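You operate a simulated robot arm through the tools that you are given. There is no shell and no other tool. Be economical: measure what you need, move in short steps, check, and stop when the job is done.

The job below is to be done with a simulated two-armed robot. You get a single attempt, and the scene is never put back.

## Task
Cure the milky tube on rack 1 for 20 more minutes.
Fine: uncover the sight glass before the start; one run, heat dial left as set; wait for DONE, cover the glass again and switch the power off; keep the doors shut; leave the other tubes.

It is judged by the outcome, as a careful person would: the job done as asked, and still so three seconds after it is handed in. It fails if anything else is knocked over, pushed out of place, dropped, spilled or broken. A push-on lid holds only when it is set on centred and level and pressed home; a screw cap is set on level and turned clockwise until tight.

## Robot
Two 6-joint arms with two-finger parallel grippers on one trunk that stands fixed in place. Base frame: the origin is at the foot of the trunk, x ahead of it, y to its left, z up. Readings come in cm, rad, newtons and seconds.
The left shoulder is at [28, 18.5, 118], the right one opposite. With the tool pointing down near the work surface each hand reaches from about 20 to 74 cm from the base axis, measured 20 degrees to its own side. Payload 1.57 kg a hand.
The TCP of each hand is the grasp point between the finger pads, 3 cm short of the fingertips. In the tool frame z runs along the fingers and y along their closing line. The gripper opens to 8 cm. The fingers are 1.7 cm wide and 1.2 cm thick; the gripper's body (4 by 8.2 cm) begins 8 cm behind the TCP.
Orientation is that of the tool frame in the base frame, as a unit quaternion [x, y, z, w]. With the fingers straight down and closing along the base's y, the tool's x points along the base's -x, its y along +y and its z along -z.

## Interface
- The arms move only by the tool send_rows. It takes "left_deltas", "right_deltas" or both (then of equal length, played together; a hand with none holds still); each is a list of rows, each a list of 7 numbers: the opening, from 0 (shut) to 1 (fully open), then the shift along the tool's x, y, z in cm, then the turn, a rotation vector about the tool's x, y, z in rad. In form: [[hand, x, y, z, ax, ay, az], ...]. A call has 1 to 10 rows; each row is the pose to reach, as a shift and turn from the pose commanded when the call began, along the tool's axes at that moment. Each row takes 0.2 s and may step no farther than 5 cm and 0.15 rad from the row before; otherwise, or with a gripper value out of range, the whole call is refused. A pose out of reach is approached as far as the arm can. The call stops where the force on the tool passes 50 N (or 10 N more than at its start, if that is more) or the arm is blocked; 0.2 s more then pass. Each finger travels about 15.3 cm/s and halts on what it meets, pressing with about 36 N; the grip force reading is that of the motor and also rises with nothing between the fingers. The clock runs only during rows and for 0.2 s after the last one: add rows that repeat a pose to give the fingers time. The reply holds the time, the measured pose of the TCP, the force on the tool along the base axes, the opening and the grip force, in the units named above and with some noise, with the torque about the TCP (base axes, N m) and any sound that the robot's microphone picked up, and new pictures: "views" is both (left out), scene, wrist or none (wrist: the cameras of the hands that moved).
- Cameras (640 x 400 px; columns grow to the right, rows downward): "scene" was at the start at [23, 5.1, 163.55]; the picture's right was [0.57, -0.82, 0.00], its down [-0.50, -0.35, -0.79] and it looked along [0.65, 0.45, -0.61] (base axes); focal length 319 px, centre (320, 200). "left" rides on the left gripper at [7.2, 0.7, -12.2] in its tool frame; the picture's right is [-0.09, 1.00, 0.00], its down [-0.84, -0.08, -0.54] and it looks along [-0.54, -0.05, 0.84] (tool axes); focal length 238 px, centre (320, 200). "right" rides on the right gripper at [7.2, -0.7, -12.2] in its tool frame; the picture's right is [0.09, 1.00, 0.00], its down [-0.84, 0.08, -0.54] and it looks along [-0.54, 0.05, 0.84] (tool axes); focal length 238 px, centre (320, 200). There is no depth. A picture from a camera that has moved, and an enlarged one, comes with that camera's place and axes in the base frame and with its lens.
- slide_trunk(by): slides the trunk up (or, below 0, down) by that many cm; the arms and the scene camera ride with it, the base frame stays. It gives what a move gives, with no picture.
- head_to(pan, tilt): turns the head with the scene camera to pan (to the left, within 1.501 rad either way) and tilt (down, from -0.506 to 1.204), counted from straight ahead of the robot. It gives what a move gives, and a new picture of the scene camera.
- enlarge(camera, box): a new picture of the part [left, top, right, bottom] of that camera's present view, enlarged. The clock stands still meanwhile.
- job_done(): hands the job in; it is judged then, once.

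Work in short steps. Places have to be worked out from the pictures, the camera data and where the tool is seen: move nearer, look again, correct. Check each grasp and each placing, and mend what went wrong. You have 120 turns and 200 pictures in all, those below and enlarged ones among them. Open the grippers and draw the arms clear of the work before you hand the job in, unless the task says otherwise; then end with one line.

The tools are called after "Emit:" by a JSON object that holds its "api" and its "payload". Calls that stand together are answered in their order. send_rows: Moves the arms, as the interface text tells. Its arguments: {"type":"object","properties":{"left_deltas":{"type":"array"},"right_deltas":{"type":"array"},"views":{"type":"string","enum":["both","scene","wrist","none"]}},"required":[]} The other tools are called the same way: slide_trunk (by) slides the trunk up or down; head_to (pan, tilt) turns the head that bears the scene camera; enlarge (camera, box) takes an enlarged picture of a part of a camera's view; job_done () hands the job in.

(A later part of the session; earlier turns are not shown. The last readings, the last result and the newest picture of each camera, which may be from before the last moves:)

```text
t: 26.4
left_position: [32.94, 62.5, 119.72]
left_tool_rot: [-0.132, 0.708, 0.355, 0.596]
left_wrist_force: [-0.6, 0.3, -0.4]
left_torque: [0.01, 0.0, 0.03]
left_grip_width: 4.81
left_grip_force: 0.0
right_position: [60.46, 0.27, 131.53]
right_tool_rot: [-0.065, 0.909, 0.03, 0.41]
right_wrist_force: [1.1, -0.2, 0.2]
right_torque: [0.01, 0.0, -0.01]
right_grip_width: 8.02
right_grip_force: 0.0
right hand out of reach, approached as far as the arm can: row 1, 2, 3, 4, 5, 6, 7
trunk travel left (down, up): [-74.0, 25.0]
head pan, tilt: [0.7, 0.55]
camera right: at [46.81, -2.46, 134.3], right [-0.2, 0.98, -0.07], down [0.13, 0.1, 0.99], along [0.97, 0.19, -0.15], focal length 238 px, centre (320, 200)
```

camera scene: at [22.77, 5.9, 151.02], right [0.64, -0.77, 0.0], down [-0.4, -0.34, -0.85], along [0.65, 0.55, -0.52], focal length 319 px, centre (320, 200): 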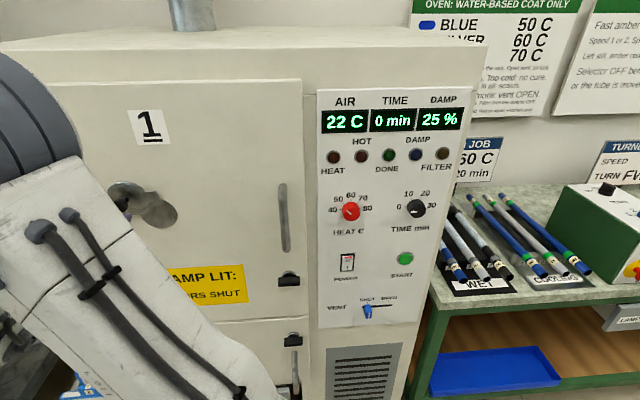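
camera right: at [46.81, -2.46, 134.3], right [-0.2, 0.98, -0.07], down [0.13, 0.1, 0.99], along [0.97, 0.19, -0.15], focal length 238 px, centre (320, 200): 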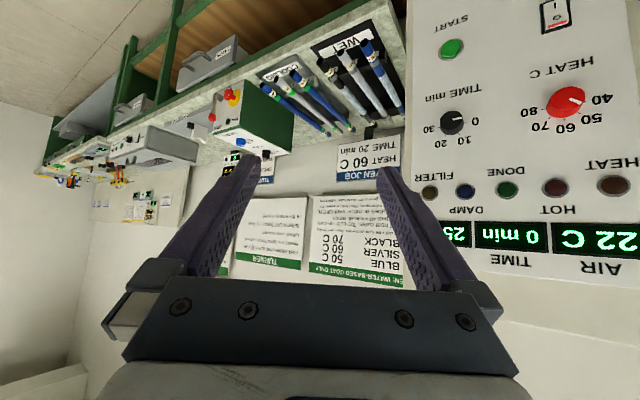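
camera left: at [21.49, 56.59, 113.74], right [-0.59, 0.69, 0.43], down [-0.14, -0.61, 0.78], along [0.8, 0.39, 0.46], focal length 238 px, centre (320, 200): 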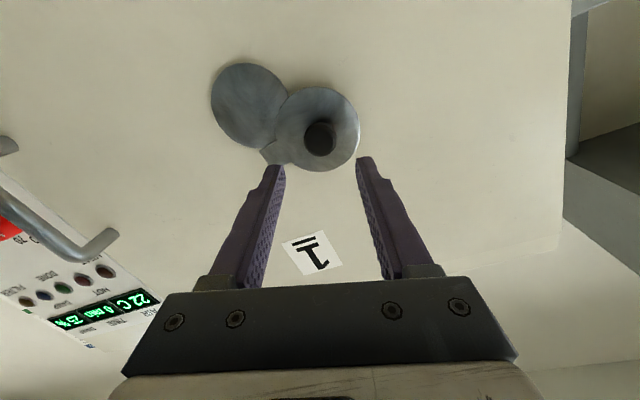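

The sign and job card are visible (upside down). I enlarge them and the dials.

Emit:
{"api": "enlarge", "payload": {"camera": "right", "box": [295, 185, 415, 285]}}

Emit:
{"api": "enlarge", "payload": {"camera": "right", "box": [320, 120, 420, 200]}}

Emit:
{"api": "enlarge", "payload": {"camera": "right", "box": [400, 0, 640, 210]}}

```text
4.00 times, centred on (355, 235) of right
camera zoom: at [46.81, -2.46, 134.3], right [-0.2, 0.98, -0.07], down [0.13, 0.1, 0.99], along [0.97, 0.19, -0.15], focal length 953 px, centre (180, 60)
```

zoom: 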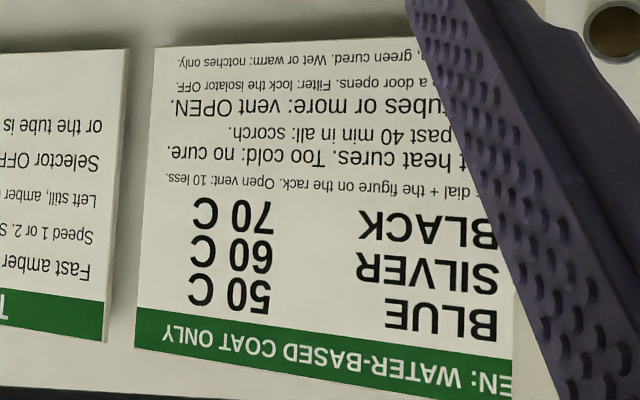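

```text
5.00 times, centred on (370, 160) of right
camera zoom: at [46.81, -2.46, 134.3], right [-0.2, 0.98, -0.07], down [0.13, 0.1, 0.99], along [0.97, 0.19, -0.15], focal length 1192 px, centre (70, 400)
```

zoom: 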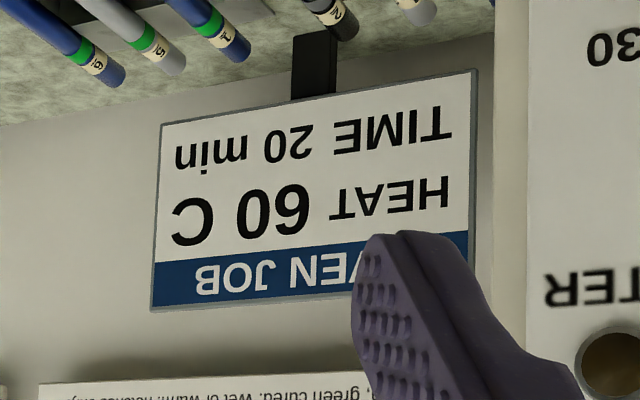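

```text
1.90 times, centred on (520, 105) of right
camera zoom: at [46.81, -2.46, 134.3], right [-0.2, 0.98, -0.07], down [0.13, 0.1, 0.99], along [0.97, 0.19, -0.15], focal length 454 px, centre (-61, 381)
```

zoom: 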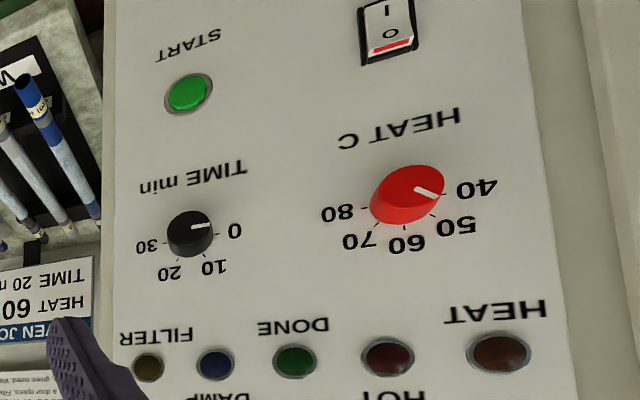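

Heat dial reads about 50, time 0. I turn the right hand a bit left to read the hidden start of the sign's lines.

Emit:
{"api": "send_rows", "payload": {"right_deltas": [[1, 0, -2, 0, -0.12, 0, 0], [1, 0, -4, 0, -0.24, 0, 0]], "views": "none"}}

Emit:
{"api": "enlarge", "payload": {"camera": "right", "box": [240, 170, 400, 270]}}

```text
t: 27.0
left_position: [32.82, 62.42, 119.74]
left_tool_rot: [-0.133, 0.708, 0.357, 0.595]
left_wrist_force: [-0.3, 0.2, 0.6]
left_torque: [-0.01, 0.03, 0.02]
left_grip_width: 4.8
left_grip_force: 0.1
right_position: [64.49, -2.4, 131.42]
right_tool_rot: [-0.112, 0.899, 0.14, 0.399]
right_wrist_force: [0.2, 0.9, 0.2]
right_torque: [0.02, -0.02, 0.03]
right_grip_width: 8.02
right_grip_force: 0.1
right hand out of reach, approached as far as the arm can: row 1, 2
trunk travel left (down, up): [-74.0, 25.0]
head pan, tilt: [0.7, 0.55]
```

```text
4.00 times, centred on (320, 220) of right
camera zoom: at [51.55, -7.81, 133.83], right [-0.37, 0.92, 0.09], down [0.15, -0.04, 0.99], along [0.92, 0.38, -0.13], focal length 953 px, centre (320, 120)
```

zoom: 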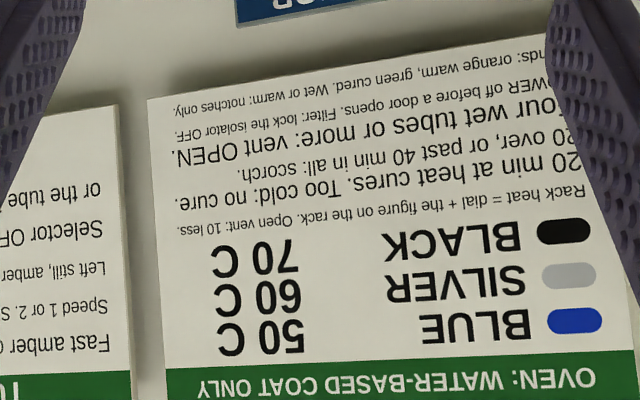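

The full sign: 20 min at heat cures, past 40 min scorches, four or more wet tubes: vent OPEN. I now bring the left camera in front of the glass to look inside.

Emit:
{"api": "send_rows", "payload": {"left_deltas": [[0.8, -0.5, -1.5, 0, 0, 0.08, -0.1], [1, -1, -3, 0, 0, 0.16, -0.2], [1, -1, -4.5, 0, 0, 0.24, -0.3], [1, -0.5, -6, 0, 0, 0.32, -0.4], [1, 0, -7.5, 0, 0, 0.4, -0.4]], "views": "wrist"}}

Emit:
{"api": "enlarge", "payload": {"camera": "left", "box": [250, 90, 410, 190]}}

```text
t: 28.2
left_position: [37.4, 57.1, 117.04]
left_tool_rot: [-0.338, 0.771, 0.198, 0.502]
left_wrist_force: [0.1, 1.1, 0.7]
left_torque: [0.01, 0.02, 0.03]
left_grip_width: 7.99
left_grip_force: 0.1
right_position: [64.53, -2.23, 131.31]
right_tool_rot: [-0.113, 0.899, 0.139, 0.399]
right_wrist_force: [0.4, 0.1, 0.2]
right_torque: [0.01, 0.01, -0.01]
right_grip_width: 8.01
right_grip_force: 0.0
trunk travel left (down, up): [-74.0, 25.0]
head pan, tilt: [0.7, 0.55]
camera left: at [27.23, 47.4, 115.64], right [-0.69, 0.72, 0.05], down [-0.07, -0.13, 0.99], along [0.72, 0.68, 0.14], focal length 238 px, centre (320, 200)
```

left: 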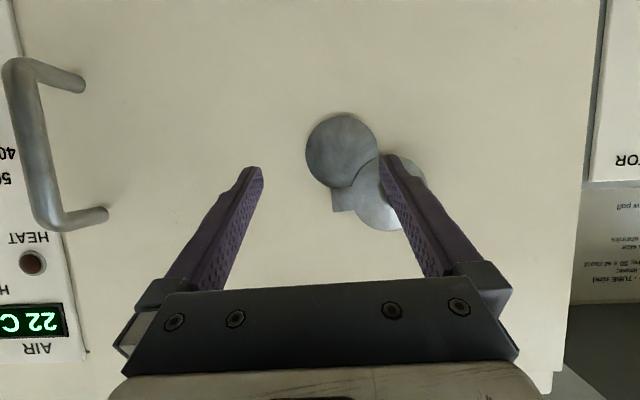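

```text
4.00 times, centred on (330, 140) of left
camera zoom: at [27.23, 47.4, 115.64], right [-0.69, 0.72, 0.05], down [-0.07, -0.13, 0.99], along [0.72, 0.68, 0.14], focal length 953 px, centre (280, 440)
```

zoom: 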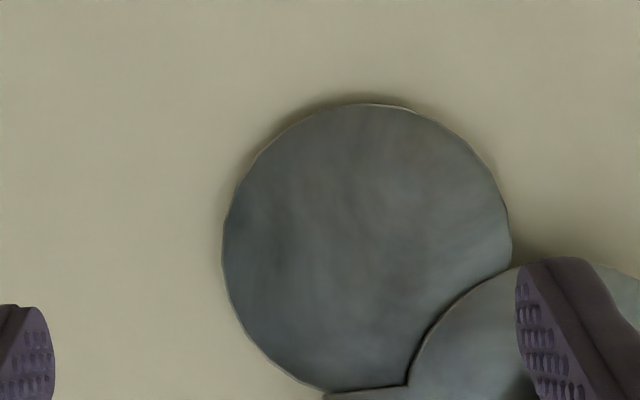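

The glass shows nothing inside, but it is uncovered; one wet tube (below four) means the vent stays SHUT as it is. Now I check the power switch, vent lever and START closely.

Emit:
{"api": "enlarge", "payload": {"camera": "scene", "box": [320, 235, 430, 335]}}

Emit:
{"api": "enlarge", "payload": {"camera": "scene", "box": [320, 175, 440, 240]}}

```text
4.00 times, centred on (375, 285) of scene
camera zoom: at [22.75, 5.94, 151.02], right [0.64, -0.76, 0.0], down [-0.4, -0.34, -0.85], along [0.65, 0.55, -0.52], focal length 1276 px, centre (100, -140)
```

zoom: 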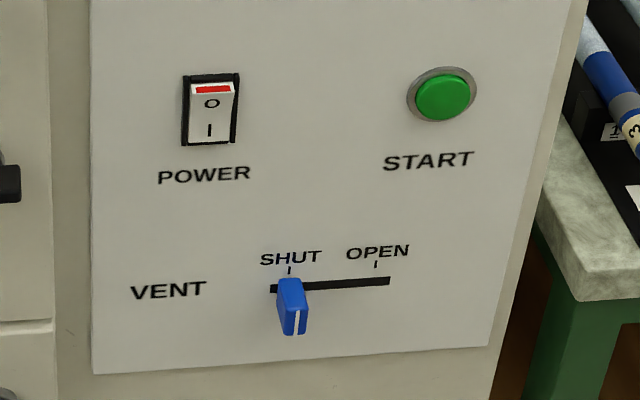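

```text
5.33 times, centred on (380, 208) of scene
camera zoom: at [22.75, 5.94, 151.02], right [0.64, -0.76, 0.0], down [-0.4, -0.34, -0.85], along [0.65, 0.55, -0.52], focal length 1702 px, centre (0, 160)
```

zoom: 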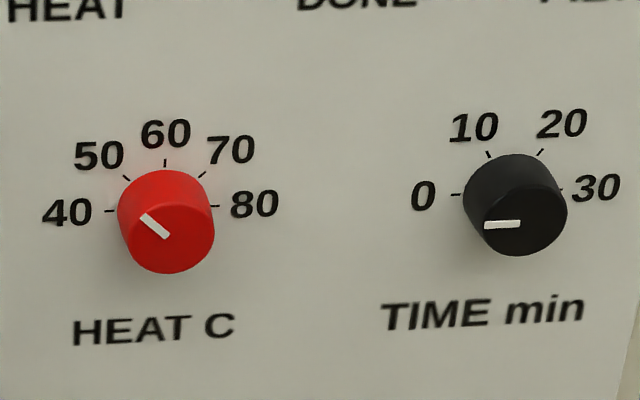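

Geometry solved: oven normal ≈ (0.668, 0.744, 0); START at (83.7, 29, 95.8), POWER (72.6, 39, 96.7), TIME dial face (82, 27.7, 112). Heat reads 50, vent SHUT, power ON. I bring the right hand in front of the TIME dial, fingers pointing at the panel.

Emit:
{"api": "send_rows", "payload": {"right_deltas": [[1, 0.67, 1.84, 3.44, -0.054, -0.081, -0.042], [1, 1.33, 3.68, 6.88, -0.109, -0.163, -0.083], [1, 2.0, 5.52, 10.3, -0.163, -0.244, -0.125], [1, 2.67, 7.36, 13.75, -0.218, -0.325, -0.166], [1, 3.34, 9.2, 17.2, -0.272, -0.406, -0.208], [1, 4.0, 11.0, 20.6, -0.326, -0.488, -0.249], [1, 4.67, 12.87, 24.06, -0.381, -0.569, -0.291], [1, 5.34, 14.71, 27.5, -0.435, -0.65, -0.332]], "views": "both"}}

```text
t: 30.0
left_position: [37.46, 57.15, 117.12]
left_tool_rot: [-0.337, 0.772, 0.199, 0.501]
left_wrist_force: [0.2, -0.6, 1.2]
left_torque: [-0.03, 0.0, 0.01]
left_grip_width: 8.01
left_grip_force: 0.0
right_position: [75.9, 20.19, 112.56]
right_tool_rot: [-0.285, 0.647, 0.293, 0.644]
right_wrist_force: [0.7, 0.4, 0.0]
right_torque: [-0.02, 0.02, -0.03]
right_grip_width: 8.02
right_grip_force: 0.1
right hand out of reach, approached as far as the arm can: row 2, 3, 4, 5, 6, 7, 8
trunk travel left (down, up): [-74.0, 25.0]
head pan, tilt: [0.7, 0.55]
camera scene: at [22.74, 5.91, 151.02], right [0.64, -0.77, 0.0], down [-0.4, -0.34, -0.85], along [0.65, 0.55, -0.52], focal length 319 px, centre (320, 200)
camera right: at [68.1, 10.62, 105.47], right [-0.74, 0.66, -0.08], down [-0.41, -0.36, 0.84], along [0.53, 0.66, 0.54], focal length 238 px, centre (320, 200)
```

scene: 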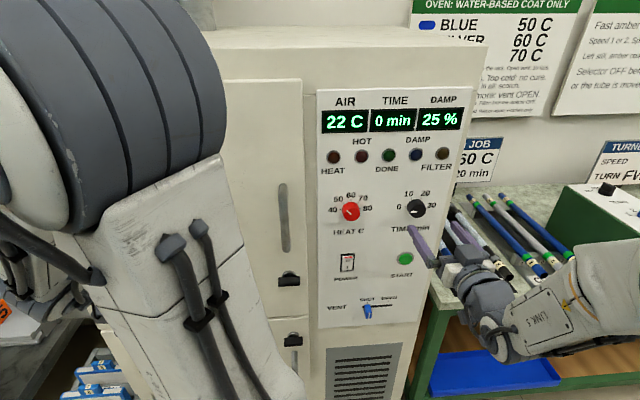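
right: 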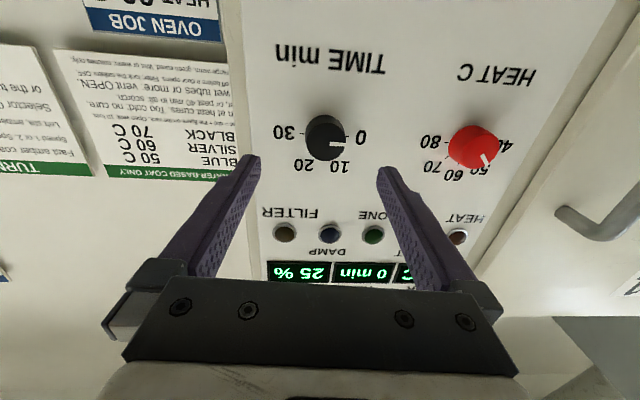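

The dial is straight ahead. I pre-roll the hand by −1.05 rad (so I can turn 2.1 rad clockwise in one go) and centre it.

Emit:
{"api": "send_rows", "payload": {"right_deltas": [[1, 0, 0.5, 0, 0, 0, -0.15], [1, 0.2, 0.5, 1, 0, 0, -0.3], [1, 0.3, 0.5, 2, 0, 0, -0.45], [1, 0.3, 0.5, 3, 0, 0, -0.6], [1, 0.3, 0.5, 3, 0, 0, -0.75], [1, 0.3, 0.5, 3, 0, 0, -0.9], [1, 0.3, 0.5, 3, 0, 0, -1.05]], "views": "wrist"}}

```text
t: 31.1
left_position: [37.38, 56.96, 117.14]
left_tool_rot: [-0.335, 0.771, 0.197, 0.504]
left_wrist_force: [-1.2, -0.1, 0.4]
left_torque: [0.01, 0.02, -0.03]
left_grip_width: 7.99
left_grip_force: 0.1
right_position: [82.0, 23.04, 111.54]
right_tool_rot: [-0.467, 0.624, 0.194, 0.595]
right_wrist_force: [-23.6, -32.9, 8.2]
right_torque: [0.54, -0.78, -1.86]
right_grip_width: 7.82
right_grip_force: 0.0
right hand out of reach, approached as far as the arm can: row 1, 2, 3, 4, 5
trunk travel left (down, up): [-74.0, 25.0]
head pan, tilt: [0.7, 0.55]
stopped in row 5 (right hand): the force on the tool passed its limit at 182 N (the readings are from after the stop); the commanded pose is now the measured one
camera right: at [76.72, 10.43, 107.93], right [-0.8, 0.45, -0.4], down [-0.49, -0.1, 0.87], along [0.35, 0.89, 0.3], focal length 238 px, centre (320, 200)
```

right: 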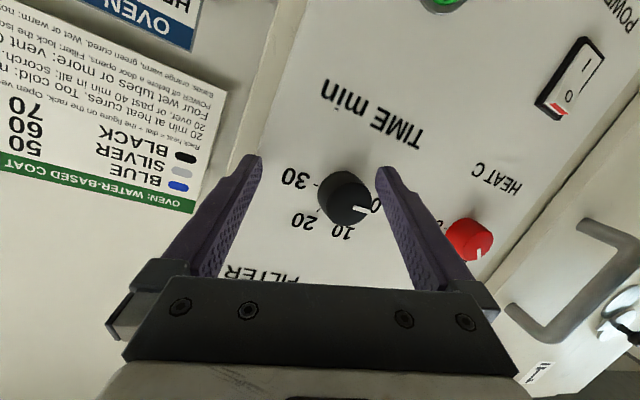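

Unreachable roll made the hand drift into the panel. I back off at once and check for damage.

Emit:
{"api": "send_rows", "payload": {"right_deltas": [[1, 0, 0, -3, 0, 0, 0], [1, 0, 0, -7, 0, 0, 0]], "views": "both"}}

Emit:
{"api": "enlarge", "payload": {"camera": "scene", "box": [310, 80, 480, 240]}}

```text
t: 31.7
left_position: [37.51, 57.13, 117.0]
left_tool_rot: [-0.337, 0.771, 0.198, 0.502]
left_wrist_force: [0.1, 0.1, 0.1]
left_torque: [0.0, -0.02, 0.02]
left_grip_width: 8.03
left_grip_force: 0.0
right_position: [79.05, 17.82, 113.78]
right_tool_rot: [-0.471, 0.623, 0.199, 0.592]
right_wrist_force: [0.2, 0.1, 0.9]
right_torque: [0.0, -0.01, 0.01]
right_grip_width: 8.01
right_grip_force: 0.0
right hand out of reach, approached as far as the arm can: row 1, 2
trunk travel left (down, up): [-74.0, 25.0]
head pan, tilt: [0.7, 0.55]
camera scene: at [22.75, 5.94, 151.02], right [0.64, -0.76, 0.0], down [-0.4, -0.34, -0.85], along [0.65, 0.55, -0.52], focal length 319 px, centre (320, 200)
camera right: at [73.82, 5.18, 110.14], right [-0.81, 0.44, -0.39], down [-0.48, -0.1, 0.87], along [0.34, 0.89, 0.3], focal length 238 px, centre (320, 200)
```

scene: 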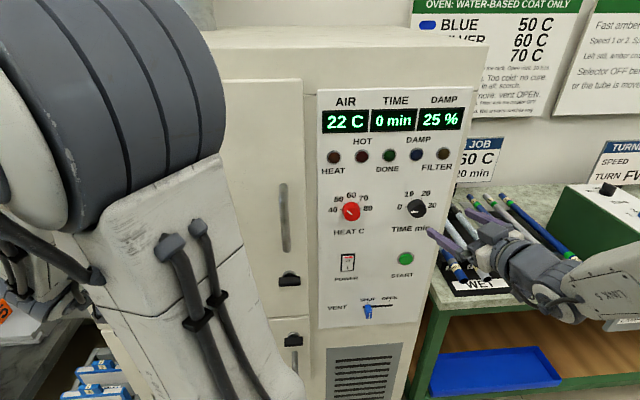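
right: 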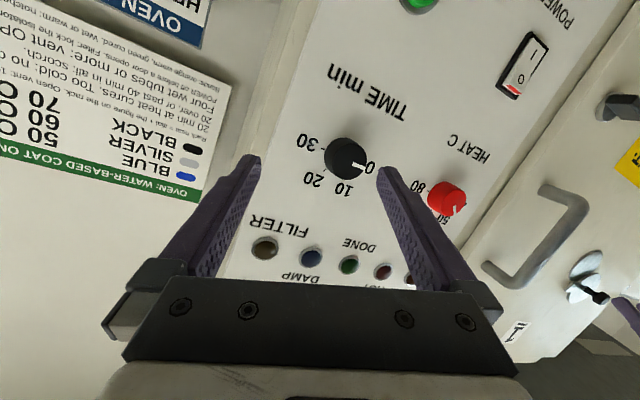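

```text
2.50 times, centred on (395, 160) of scene
camera zoom: at [22.75, 5.94, 151.02], right [0.64, -0.76, 0.0], down [-0.4, -0.34, -0.85], along [0.65, 0.55, -0.52], focal length 798 px, centre (132, 300)
```

zoom: 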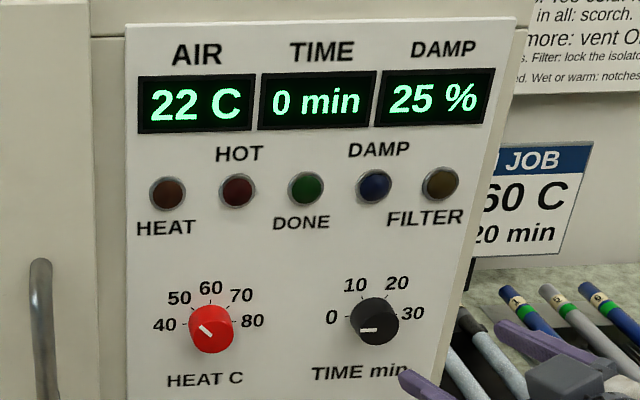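

No damage: dial still at 0. I return to the aligned standoff, then test the opposite roll at a safe distance.

Emit:
{"api": "send_rows", "payload": {"right_deltas": [[1, -0.05, 1.5, 0, 0.055, -0.066, 0.112], [1, -0.1, 3, 0, 0.11, -0.132, 0.224], [1, -0.16, 4.72, 0.5, 0.166, -0.198, 0.336]], "views": "none"}}

Emit:
{"api": "send_rows", "payload": {"right_deltas": [[1, 0, 0, 0, 0, 0, 0.15], [1, 0, 0, 0, 0, 0, 0.3], [1, 0, 0, 0, 0, 0, 0.45]], "views": "none"}}

```text
t: 32.5
left_position: [37.58, 57.24, 117.02]
left_tool_rot: [-0.337, 0.771, 0.198, 0.502]
left_wrist_force: [0.0, -0.4, -0.5]
left_torque: [-0.03, 0.03, 0.03]
left_grip_width: 8.0
left_grip_force: 0.1
right_position: [76.27, 20.28, 112.71]
right_tool_rot: [-0.285, 0.647, 0.293, 0.644]
right_wrist_force: [-0.2, -0.1, 0.6]
right_torque: [0.0, -0.05, -0.01]
right_grip_width: 7.99
right_grip_force: 0.0
right hand out of reach, approached as far as the arm can: row 1, 2, 3
trunk travel left (down, up): [-74.0, 25.0]
head pan, tilt: [0.7, 0.55]
```

```text
t: 33.3
left_position: [37.57, 57.08, 117.15]
left_tool_rot: [-0.337, 0.771, 0.198, 0.502]
left_wrist_force: [-1.1, -0.2, 0.4]
left_torque: [0.03, 0.01, 0.01]
left_grip_width: 8.01
left_grip_force: 0.0
right_position: [76.3, 20.33, 112.76]
right_tool_rot: [-0.138, 0.693, 0.425, 0.566]
right_wrist_force: [-0.9, -0.3, -0.6]
right_torque: [-0.02, 0.0, -0.03]
right_grip_width: 7.99
right_grip_force: 0.2
trunk travel left (down, up): [-74.0, 25.0]
head pan, tilt: [0.7, 0.55]
```

Positive roll is well reachable. I test how far it goes at this standoff.

Emit:
{"api": "send_rows", "payload": {"right_deltas": [[1, 0, 0, 0, 0, 0, 0.15], [1, 0, 0, 0, 0, 0, 0.3], [1, 0, 0, 0, 0, 0, 0.45], [1, 0, 0, 0, 0, 0, 0.6], [1, 0, 0, 0, 0, 0, 0.75], [1, 0, 0, 0, 0, 0, 0.9], [1, 0, 0, 0, 0, 0, 1.05], [1, 0, 0, 0, 0, 0, 1.2], [1, 0, 0, 0, 0, 0, 1.35], [1, 0, 0, 0, 0, 0, 1.5]], "views": "both"}}

```text
t: 35.5
left_position: [37.51, 57.12, 117.02]
left_tool_rot: [-0.337, 0.771, 0.198, 0.502]
left_wrist_force: [0.1, 0.1, 0.3]
left_torque: [0.02, -0.01, 0.01]
left_grip_width: 8.0
left_grip_force: 0.0
right_position: [76.25, 20.23, 112.79]
right_tool_rot: [0.371, 0.602, 0.697, 0.124]
right_wrist_force: [0.6, 0.2, 0.4]
right_torque: [0.02, 0.01, 0.0]
right_grip_width: 7.99
right_grip_force: 0.0
trunk travel left (down, up): [-74.0, 25.0]
head pan, tilt: [0.7, 0.55]
camera scene: at [22.76, 5.92, 151.02], right [0.64, -0.76, 0.0], down [-0.4, -0.34, -0.85], along [0.65, 0.55, -0.52], focal length 319 px, centre (320, 200)
camera right: at [62.9, 15.79, 114.9], right [0.21, -0.19, 0.96], down [0.24, -0.94, -0.24], along [0.95, 0.28, -0.15], focal length 238 px, centre (320, 200)
```

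scene: 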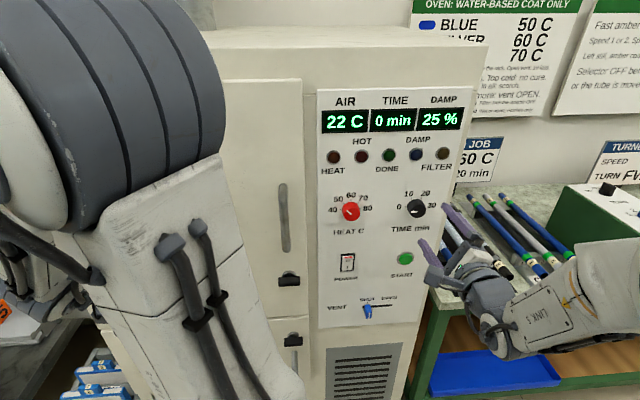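
right: 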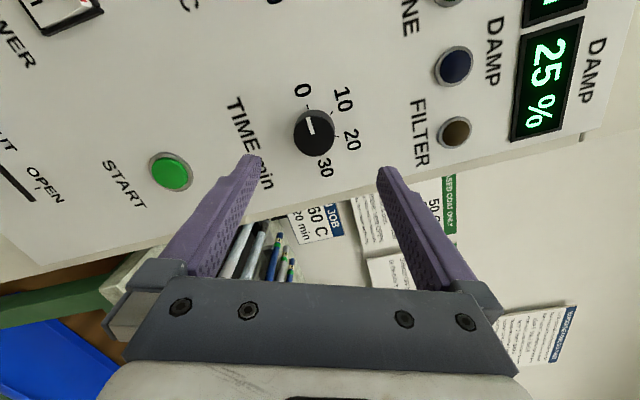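

Roll up to +1.95 works cleanly. I roll back to about +0.2, which will be the gripping start.

Emit:
{"api": "send_rows", "payload": {"right_deltas": [[1, 0, 0, 0, 0, 0, -0.15], [1, 0, 0, 0, 0, 0, -0.3], [1, 0, 0, 0, 0, 0, -0.45], [1, 0, 0, 0, 0, 0, -0.6], [1, 0, 0, 0, 0, 0, -0.75], [1, 0, 0, 0, 0, 0, -0.9], [1, 0, 0, 0, 0, 0, -1.05], [1, 0, 0, 0, 0, 0, -1.2], [1, 0, 0, 0, 0, 0, -1.35], [1, 0, 0, 0, 0, 0, -1.5]], "views": "none"}}

Emit:
{"api": "send_rows", "payload": {"right_deltas": [[1, 0, 0, 0, 0, 0, -0.1], [1, 0, 0, 0, 0, 0, -0.2]], "views": "wrist"}}

```text
t: 37.7
left_position: [37.56, 57.1, 117.03]
left_tool_rot: [-0.337, 0.772, 0.198, 0.502]
left_wrist_force: [-1.3, 0.1, 0.6]
left_torque: [0.03, -0.01, 0.02]
left_grip_width: 8.01
left_grip_force: 0.0
right_position: [76.31, 20.29, 112.82]
right_tool_rot: [-0.14, 0.693, 0.423, 0.567]
right_wrist_force: [0.1, 1.1, 0.0]
right_torque: [-0.02, -0.01, -0.02]
right_grip_width: 8.01
right_grip_force: 0.0
trunk travel left (down, up): [-74.0, 25.0]
head pan, tilt: [0.7, 0.55]
```

```text
t: 38.3
left_position: [37.49, 57.16, 116.96]
left_tool_rot: [-0.337, 0.771, 0.199, 0.502]
left_wrist_force: [-0.2, 0.5, -0.5]
left_torque: [0.01, 0.0, 0.0]
left_grip_width: 7.98
left_grip_force: 0.2
right_position: [76.24, 20.26, 112.88]
right_tool_rot: [-0.208, 0.675, 0.364, 0.607]
right_wrist_force: [-0.2, -0.3, -0.4]
right_torque: [-0.01, 0.0, 0.01]
right_grip_width: 8.0
right_grip_force: 0.1
trunk travel left (down, up): [-74.0, 25.0]
head pan, tilt: [0.7, 0.55]
camera right: at [67.31, 11.94, 105.75], right [-0.74, 0.66, 0.15], down [-0.27, -0.49, 0.83], along [0.62, 0.57, 0.54], focal length 238 px, centre (320, 200)
```

right: 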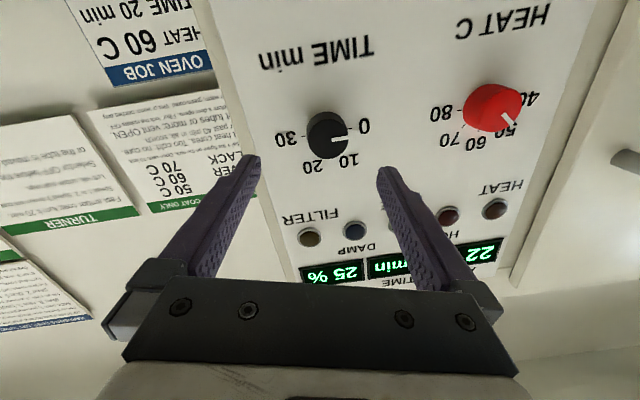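

I centre on the dial (shift ≈0.7 left, 0.3 down) and approach 5 cm.

Emit:
{"api": "send_rows", "payload": {"right_deltas": [[1, 0.45, 0.6, 1.5, 0, 0, 0], [1, 0.45, 0.6, 3.5, 0, 0, 0], [1, 0.45, 0.6, 5, 0, 0, 0]], "views": "wrist"}}

```text
t: 39.1
left_position: [37.56, 57.15, 117.07]
left_tool_rot: [-0.337, 0.771, 0.198, 0.502]
left_wrist_force: [0.2, 0.0, -0.2]
left_torque: [-0.02, -0.01, -0.01]
left_grip_width: 7.98
left_grip_force: 0.0
right_position: [79.74, 23.99, 112.63]
right_tool_rot: [-0.21, 0.675, 0.366, 0.605]
right_wrist_force: [-1.2, -1.0, 0.5]
right_torque: [0.01, -0.01, 0.04]
right_grip_width: 8.03
right_grip_force: 0.1
right hand out of reach, approached as far as the arm can: row 1, 2, 3
trunk travel left (down, up): [-74.0, 25.0]
head pan, tilt: [0.7, 0.55]
camera right: at [70.68, 15.53, 105.57], right [-0.74, 0.65, 0.15], down [-0.26, -0.49, 0.83], along [0.62, 0.58, 0.54], focal length 238 px, centre (320, 200)
```

right: 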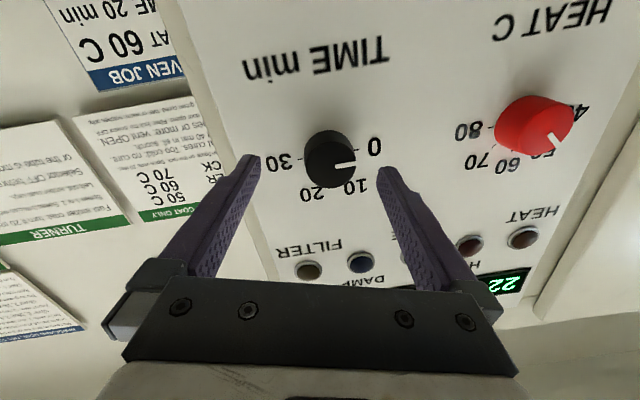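

The lateral shift didn't happen because this roll is at the reach limit; I roll to about +0.6 and redo the shift.

Emit:
{"api": "send_rows", "payload": {"right_deltas": [[1, 0, 0, 0, 0, 0, 0.12], [1, 0, 0, 0, 0, 0, 0.24], [1, 0.1, 0.3, 0, 0, 0, 0.37], [1, 0.2, 0.7, 0, 0, 0, 0.37]], "views": "wrist"}}

```text
t: 40.1
left_position: [37.53, 57.17, 117.0]
left_tool_rot: [-0.337, 0.771, 0.198, 0.502]
left_wrist_force: [0.0, -0.1, 0.0]
left_torque: [-0.02, 0.01, 0.0]
left_grip_width: 7.98
left_grip_force: 0.1
right_position: [79.7, 23.95, 112.67]
right_tool_rot: [-0.081, 0.702, 0.472, 0.527]
right_wrist_force: [0.0, 0.1, 0.1]
right_torque: [0.0, -0.02, -0.02]
right_grip_width: 7.98
right_grip_force: 0.0
right hand out of reach, approached as far as the arm can: row 3, 4
trunk travel left (down, up): [-74.0, 25.0]
head pan, tilt: [0.7, 0.55]
camera right: at [68.79, 17.17, 106.5], right [-0.65, 0.57, 0.5], down [-0.05, -0.68, 0.73], along [0.76, 0.45, 0.47], focal length 238 px, centre (320, 200)
```

right: 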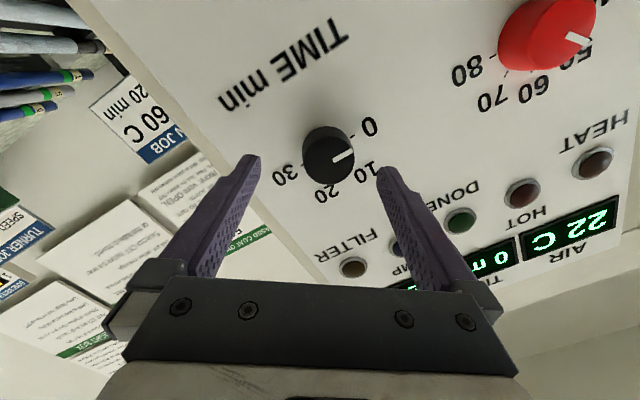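

Still limited laterally; I try a different trunk height (+8) with the hand lowered correspondingly, staying clear of the dial.

Emit:
{"api": "send_rows", "payload": {"right_deltas": [[1, 0, 0, -4, 0, 0, 0]], "views": "none"}}

Emit:
{"api": "slide_trunk", "payload": {"by": 8}}

Emit:
{"api": "send_rows", "payload": {"right_deltas": [[1, 3.5, -2, 0, 0, 0, 0], [1, 7.0, -3.5, 0, 0, 0, 0]], "views": "wrist"}}

```text
t: 40.5
left_position: [37.65, 57.19, 117.07]
left_tool_rot: [-0.337, 0.771, 0.199, 0.502]
left_wrist_force: [-0.2, 0.2, -0.4]
left_torque: [0.0, -0.04, 0.0]
left_grip_width: 8.0
left_grip_force: 0.0
right_position: [77.1, 20.91, 112.66]
right_tool_rot: [-0.08, 0.702, 0.47, 0.529]
right_wrist_force: [0.0, 0.4, 0.6]
right_torque: [0.02, -0.02, -0.02]
right_grip_width: 8.02
right_grip_force: 0.1
trunk travel left (down, up): [-74.0, 25.0]
head pan, tilt: [0.7, 0.55]
```

```text
t: 41.7
left_position: [37.5, 57.29, 125.17]
left_tool_rot: [-0.337, 0.771, 0.199, 0.503]
left_wrist_force: [0.3, 0.5, -0.3]
left_torque: [0.0, 0.0, -0.01]
left_grip_width: 7.99
left_grip_force: 0.1
right_position: [77.08, 20.9, 120.71]
right_tool_rot: [-0.079, 0.702, 0.471, 0.529]
right_wrist_force: [-0.3, 0.6, 1.3]
right_torque: [-0.01, 0.01, 0.0]
right_grip_width: 8.01
right_grip_force: 0.1
trunk travel left (down, up): [-82.0, 17.0]
head pan, tilt: [0.7, 0.55]
```

```text
t: 42.3
left_position: [37.5, 57.33, 125.03]
left_tool_rot: [-0.337, 0.771, 0.198, 0.503]
left_wrist_force: [-0.4, -0.6, 0.2]
left_torque: [0.0, 0.0, 0.0]
left_grip_width: 8.02
left_grip_force: 0.1
right_position: [76.89, 20.77, 113.07]
right_tool_rot: [-0.083, 0.702, 0.472, 0.527]
right_wrist_force: [1.5, 0.5, -0.5]
right_torque: [-0.02, -0.01, -0.04]
right_grip_width: 7.98
right_grip_force: 0.0
right hand out of reach, approached as far as the arm can: row 2
trunk travel left (down, up): [-82.0, 17.0]
head pan, tilt: [0.7, 0.55]
camera right: at [66.11, 13.99, 106.94], right [-0.65, 0.57, 0.5], down [-0.04, -0.68, 0.73], along [0.76, 0.45, 0.47], focal length 238 px, centre (320, 200)
```

right: 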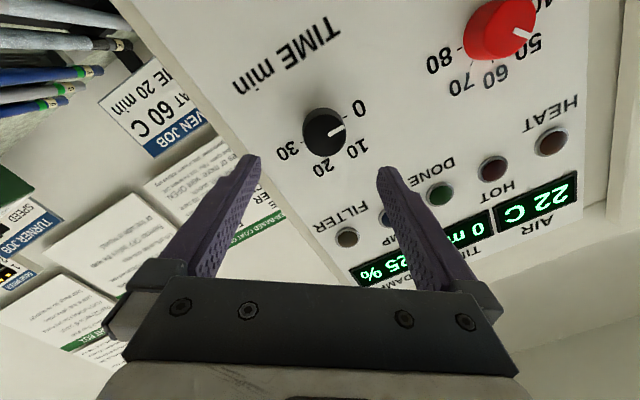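

The lateral limit persists, probably a wrist limit; I test a slight yaw to the left along with the shift.

Emit:
{"api": "send_rows", "payload": {"right_deltas": [[1, 0.4, 0.6, 0, -0.1, 0.07, 0]], "views": "none"}}

```text
t: 42.7
left_position: [37.5, 57.1, 125.02]
left_tool_rot: [-0.337, 0.771, 0.198, 0.502]
left_wrist_force: [0.0, 0.5, 0.6]
left_torque: [0.02, -0.02, 0.0]
left_grip_width: 8.0
left_grip_force: 0.0
right_position: [76.51, 21.26, 113.23]
right_tool_rot: [-0.123, 0.695, 0.502, 0.499]
right_wrist_force: [0.1, -1.0, -0.9]
right_torque: [-0.04, 0.02, -0.02]
right_grip_width: 8.02
right_grip_force: 0.0
trunk travel left (down, up): [-82.0, 17.0]
head pan, tilt: [0.7, 0.55]
```

That works: with a slight left yaw the pose is reachable. I now approach along the panel normal by 5 cm, correcting 0.6 cm down.

Emit:
{"api": "send_rows", "payload": {"right_deltas": [[1, 0.2, -0.5, 1.5, 0, 0, 0], [1, 0.15, -0.75, 3.3, 0, 0, 0], [1, 0.1, -0.9, 5, 0, 0, 0]], "views": "wrist"}}

```text
t: 43.5
left_position: [37.5, 57.12, 125.07]
left_tool_rot: [-0.337, 0.771, 0.198, 0.502]
left_wrist_force: [-0.5, 0.8, 0.6]
left_torque: [0.02, 0.03, 0.01]
left_grip_width: 8.01
left_grip_force: 0.1
right_position: [79.71, 25.07, 112.45]
right_tool_rot: [-0.123, 0.696, 0.501, 0.5]
right_wrist_force: [0.3, 0.5, -0.1]
right_torque: [0.01, 0.01, 0.01]
right_grip_width: 8.0
right_grip_force: 0.0
trunk travel left (down, up): [-82.0, 17.0]
head pan, tilt: [0.7, 0.55]
camera right: at [69.85, 17.1, 106.26], right [-0.71, 0.5, 0.5], down [0.03, -0.69, 0.73], along [0.7, 0.53, 0.47], focal length 238 px, centre (320, 200)
```

right: 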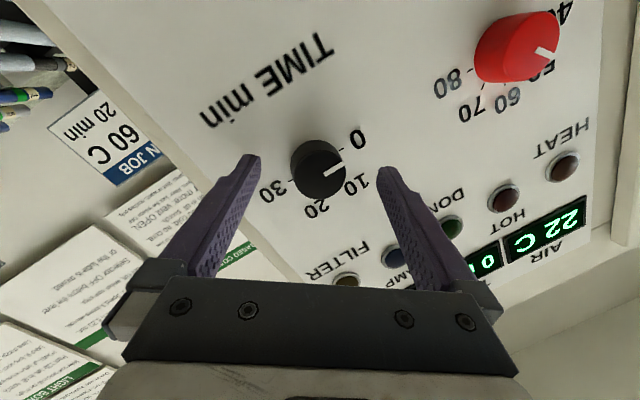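

Centred. I advance 2 cm and close on the dial.

Emit:
{"api": "send_rows", "payload": {"right_deltas": [[1, -0.1, -0.1, 1, 0, 0, 0], [1, -0.2, -0.2, 2, 0, 0, 0], [0.4, -0.2, -0.2, 2, 0, 0, 0], [0, -0.2, -0.2, 2, 0, 0, 0], [0, -0.2, -0.2, 2, 0, 0, 0]], "views": "wrist"}}

```text
t: 44.0
left_position: [37.1, 56.95, 125.25]
left_tool_rot: [-0.337, 0.771, 0.198, 0.502]
left_wrist_force: [0.3, -0.4, -0.2]
left_torque: [0.02, 0.0, -0.03]
left_grip_width: 8.0
left_grip_force: 0.1
right_position: [80.63, 25.24, 112.16]
right_tool_rot: [-0.118, 0.699, 0.499, 0.498]
right_wrist_force: [-36.2, -43.1, 13.0]
right_torque: [-0.91, 0.1, -2.17]
right_grip_width: 6.96
right_grip_force: 0.1
trunk travel left (down, up): [-82.0, 17.0]
head pan, tilt: [0.7, 0.55]
stopped in row 2 (right hand): the force on the tool passed its limit at 69 N (the readings are from after the stop); the commanded pose is now the measured one
camera right: at [70.45, 17.34, 106.14], right [-0.7, 0.5, 0.5], down [0.03, -0.68, 0.73], along [0.71, 0.53, 0.46], focal length 238 px, centre (320, 200)
```

right: 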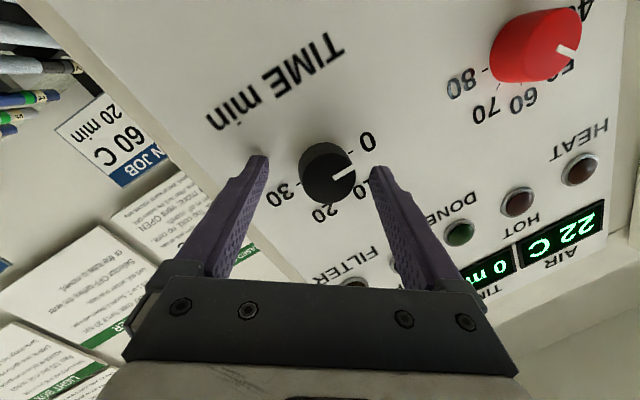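

A fingertip touched the panel, so the panel is ~1 cm nearer than estimated; the tips already straddle the dial. I back off 0.4 cm and close.

Emit:
{"api": "send_rows", "payload": {"right_deltas": [[1, 0, 0, -0.5, 0, 0, 0], [0.4, 0, 0, -0.5, 0, 0, 0], [0, 0, 0, -0.5, 0, 0, 0], [0, 0, 0, -0.5, 0, 0, 0]], "views": "wrist"}}

Emit:
{"api": "enlarge", "payload": {"camera": "right", "box": [220, 90, 420, 220]}}

```text
t: 45.0
left_position: [37.44, 57.26, 124.9]
left_tool_rot: [-0.337, 0.772, 0.197, 0.502]
left_wrist_force: [-0.2, -0.6, 0.1]
left_torque: [-0.03, 0.01, -0.01]
left_grip_width: 7.99
left_grip_force: 0.0
right_position: [80.13, 25.82, 112.05]
right_tool_rot: [-0.125, 0.698, 0.501, 0.496]
right_wrist_force: [1.0, 25.3, 2.2]
right_torque: [-0.28, 0.15, -0.08]
right_grip_width: 3.88
right_grip_force: 44.6
trunk travel left (down, up): [-82.0, 17.0]
head pan, tilt: [0.7, 0.55]
camera right: at [70.24, 17.7, 105.99], right [-0.71, 0.5, 0.5], down [0.04, -0.68, 0.73], along [0.7, 0.54, 0.46], focal length 238 px, centre (320, 200)
```

right: 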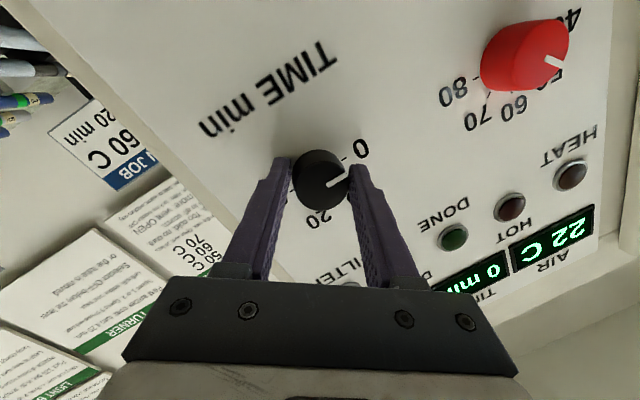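

```text
3.08 times, centred on (320, 155) of right
camera zoom: at [70.24, 17.7, 105.99], right [-0.71, 0.5, 0.5], down [0.04, -0.68, 0.73], along [0.7, 0.54, 0.46], focal length 733 px, centre (320, 338)
```

zoom: 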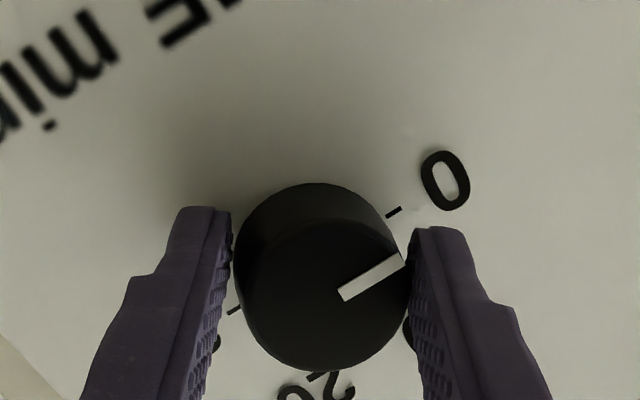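

Dial gripped (3.9 cm). I turn clockwise about the panel normal by 1.4 rad first and check.

Emit:
{"api": "send_rows", "payload": {"right_deltas": [[0, 0, 0, 0, -0.01, -0.014, 0.139], [0, 0, 0, 0, -0.02, -0.028, 0.278], [0, 0, 0, 0, -0.029, -0.042, 0.417], [0, 0, 0, 0, -0.039, -0.056, 0.556], [0, 0, 0, 0, -0.049, -0.07, 0.694], [0, 0, 0, 0, -0.059, -0.084, 0.833], [0, 0, 0, 0, -0.069, -0.098, 0.972], [0, 0, 0, 0, -0.078, -0.112, 1.11], [0, 0, 0, 0, -0.088, -0.126, 1.25], [0, 0, 0, 0, -0.098, -0.14, 1.39]], "views": "both"}}

Emit:
{"api": "enlarge", "payload": {"camera": "right", "box": [220, 90, 420, 220]}}

```text
t: 47.2
left_position: [37.17, 57.26, 125.13]
left_tool_rot: [-0.338, 0.77, 0.199, 0.503]
left_wrist_force: [0.3, 0.3, 0.5]
left_torque: [-0.01, -0.01, 0.02]
left_grip_width: 7.99
left_grip_force: 0.0
right_position: [80.24, 25.42, 112.23]
right_tool_rot: [0.357, 0.563, 0.74, 0.091]
right_wrist_force: [-24.6, 20.1, 14.9]
right_torque: [-0.05, -0.07, 0.98]
right_grip_width: 3.59
right_grip_force: 43.2
right hand out of reach, approached as far as the arm can: row 10
trunk travel left (down, up): [-82.0, 17.0]
head pan, tilt: [0.7, 0.55]
camera scene: at [22.52, 6.08, 159.05], right [0.64, -0.76, 0.0], down [-0.4, -0.34, -0.85], along [0.65, 0.55, -0.52], focal length 319 px, centre (320, 200)
camera right: at [67.07, 20.1, 113.34], right [0.2, -0.3, 0.93], down [0.29, -0.89, -0.35], along [0.94, 0.34, -0.09], focal length 238 px, centre (320, 200)
```

scene: 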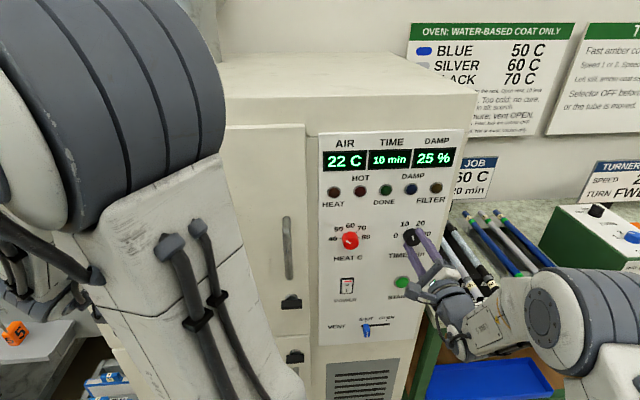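
right: 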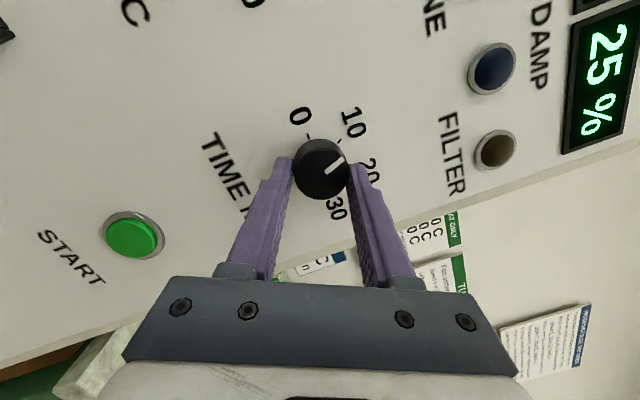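

```text
3.08 times, centred on (320, 155) of right
camera zoom: at [67.07, 20.1, 113.34], right [0.2, -0.3, 0.93], down [0.29, -0.89, -0.35], along [0.94, 0.34, -0.09], focal length 733 px, centre (320, 338)
```

zoom: 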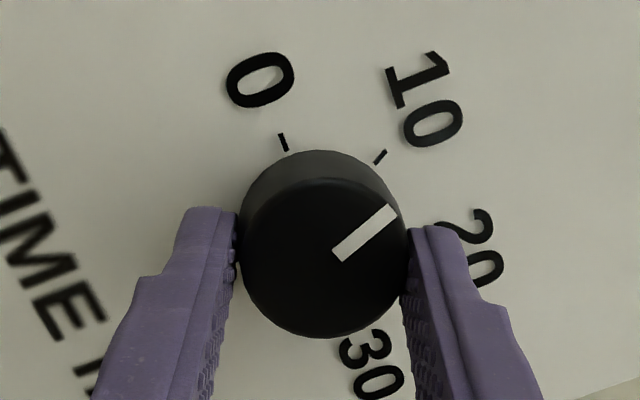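

TIME now reads 10 min with the pointer near 12. I release, roll back around the dial, and regrip for a second stroke.

Emit:
{"api": "send_rows", "payload": {"right_deltas": [[0.5, 0, 0, 0, 0, 0, 0], [1, 0, 0, -0.2, 0, 0, 0], [1, 0, 0, -2, 0.01, 0.014, -0.139], [1, 0, 0, -2, 0.02, 0.028, -0.278], [1, 0, 0, -2, 0.029, 0.042, -0.417], [1, 0, 0, -2, 0.039, 0.056, -0.556], [1, 0, 0, -2, 0.049, 0.07, -0.694], [1, 0, 0, -2, 0.059, 0.084, -0.833], [1, 0, 0, -2, 0.069, 0.098, -0.972]], "views": "wrist"}}

```text
t: 49.2
left_position: [37.54, 57.16, 124.98]
left_tool_rot: [-0.336, 0.771, 0.198, 0.502]
left_wrist_force: [-0.1, -0.4, -0.6]
left_torque: [-0.02, 0.0, -0.01]
left_grip_width: 8.01
left_grip_force: 0.2
right_position: [79.6, 23.15, 111.8]
right_tool_rot: [0.03, 0.692, 0.604, 0.394]
right_wrist_force: [-0.1, 0.2, -0.5]
right_torque: [0.03, 0.02, -0.02]
right_grip_width: 8.02
right_grip_force: 0.1
trunk travel left (down, up): [-82.0, 17.0]
head pan, tilt: [0.7, 0.55]
camera right: at [67.81, 16.87, 107.17], right [-0.5, 0.32, 0.81], down [0.22, -0.85, 0.47], along [0.84, 0.41, 0.35], focal length 238 px, centre (320, 200)
```

right: 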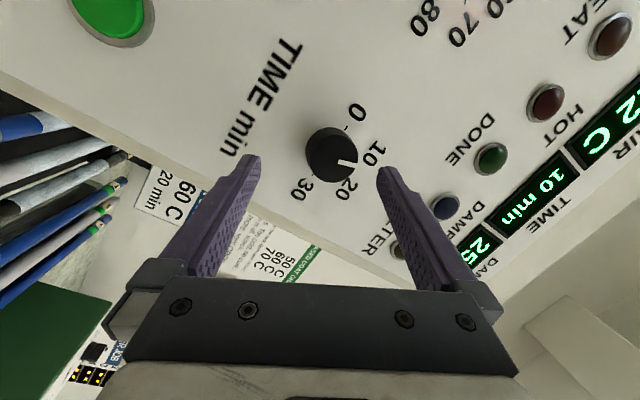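

The dial sits a bit left/up of the axis; I correct (≈1.1 cm left, 0.7 up), advance 2.1 cm and close.

Emit:
{"api": "send_rows", "payload": {"right_deltas": [[1, 0.43, 0.96, 0.3, 0, 0, 0], [1, 0.43, 0.96, 1.3, 0, 0, 0], [1, 0.43, 0.96, 2.2, 0, 0, 0], [0.4, 0.43, 0.96, 2.2, 0, 0, 0], [0, 0.43, 0.96, 2.2, 0, 0, 0], [0, 0.43, 0.96, 2.2, 0, 0, 0]], "views": "wrist"}}

Emit:
{"api": "enlarge", "payload": {"camera": "right", "box": [220, 90, 420, 220]}}

```text
t: 50.6
left_position: [37.49, 57.24, 124.98]
left_tool_rot: [-0.337, 0.771, 0.198, 0.503]
left_wrist_force: [-0.4, 0.2, 0.0]
left_torque: [0.06, 0.03, 0.03]
left_grip_width: 8.0
left_grip_force: 0.0
right_position: [80.28, 25.3, 112.42]
right_tool_rot: [0.033, 0.693, 0.603, 0.394]
right_wrist_force: [3.2, -0.1, -6.0]
right_torque: [-0.5, 0.44, -0.64]
right_grip_width: 3.75
right_grip_force: 43.9
trunk travel left (down, up): [-82.0, 17.0]
head pan, tilt: [0.7, 0.55]
camera right: at [68.44, 19.09, 107.8], right [-0.49, 0.32, 0.81], down [0.22, -0.85, 0.47], along [0.84, 0.41, 0.35], focal length 238 px, centre (320, 200)
```

right: 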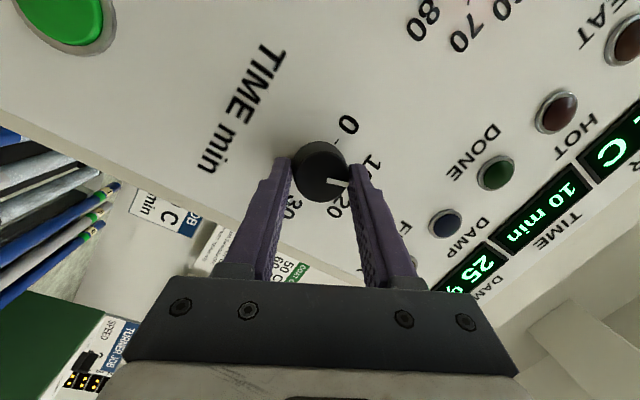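

```text
3.08 times, centred on (320, 155) of right
camera zoom: at [68.44, 19.09, 107.8], right [-0.49, 0.32, 0.81], down [0.22, -0.85, 0.47], along [0.84, 0.41, 0.35], focal length 733 px, centre (320, 338)
```

zoom: 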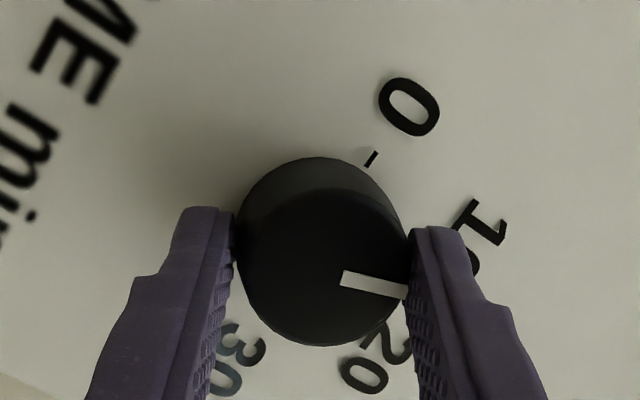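

Gripped well. I turn 0.75 rad more clockwise.

Emit:
{"api": "send_rows", "payload": {"right_deltas": [[0, 0, 0, 0, -0.01, -0.014, 0.139], [0, 0, 0, 0, -0.02, -0.028, 0.278], [0, 0, 0, 0, -0.029, -0.042, 0.417], [0, 0, 0, 0, -0.039, -0.056, 0.556], [0, 0, 0, 0, -0.046, -0.066, 0.65], [0, 0, 0, 0, -0.053, -0.076, 0.75]], "views": "both"}}

Emit:
{"api": "enlarge", "payload": {"camera": "right", "box": [220, 90, 420, 220]}}

```text
t: 52.0
left_position: [37.65, 57.15, 125.0]
left_tool_rot: [-0.337, 0.772, 0.198, 0.502]
left_wrist_force: [0.2, 0.3, -0.6]
left_torque: [0.02, 0.01, -0.03]
left_grip_width: 8.0
left_grip_force: 0.1
right_position: [80.08, 25.65, 112.25]
right_tool_rot: [0.296, 0.604, 0.721, 0.17]
right_wrist_force: [-3.6, -1.0, -16.5]
right_torque: [-0.51, 0.5, 1.0]
right_grip_width: 3.64
right_grip_force: 43.0
trunk travel left (down, up): [-82.0, 17.0]
head pan, tilt: [0.7, 0.55]
camera scene: at [22.83, 5.97, 159.0], right [0.64, -0.76, 0.0], down [-0.4, -0.34, -0.85], along [0.65, 0.55, -0.52], focal length 319 px, centre (320, 200)
camera right: at [66.79, 20.64, 112.1], right [0.04, -0.16, 0.99], down [0.31, -0.94, -0.16], along [0.95, 0.31, 0.01], focal length 238 px, centre (320, 200)
```

scene: 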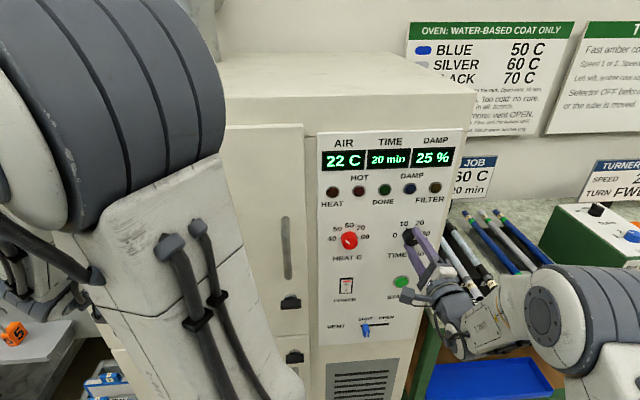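
right: 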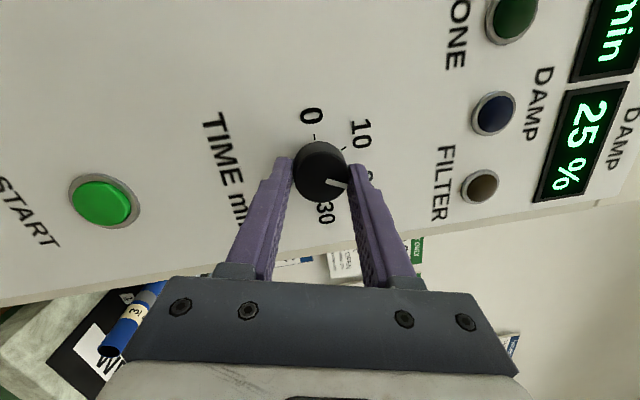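

```text
3.08 times, centred on (320, 155) of right
camera zoom: at [66.79, 20.64, 112.1], right [0.04, -0.16, 0.99], down [0.31, -0.94, -0.16], along [0.95, 0.31, 0.01], focal length 733 px, centre (320, 338)
```

zoom: 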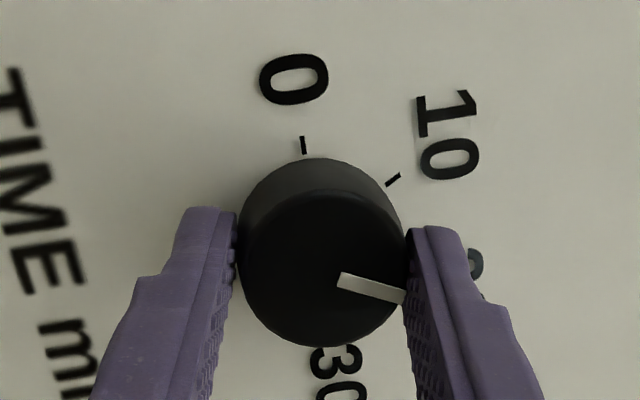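

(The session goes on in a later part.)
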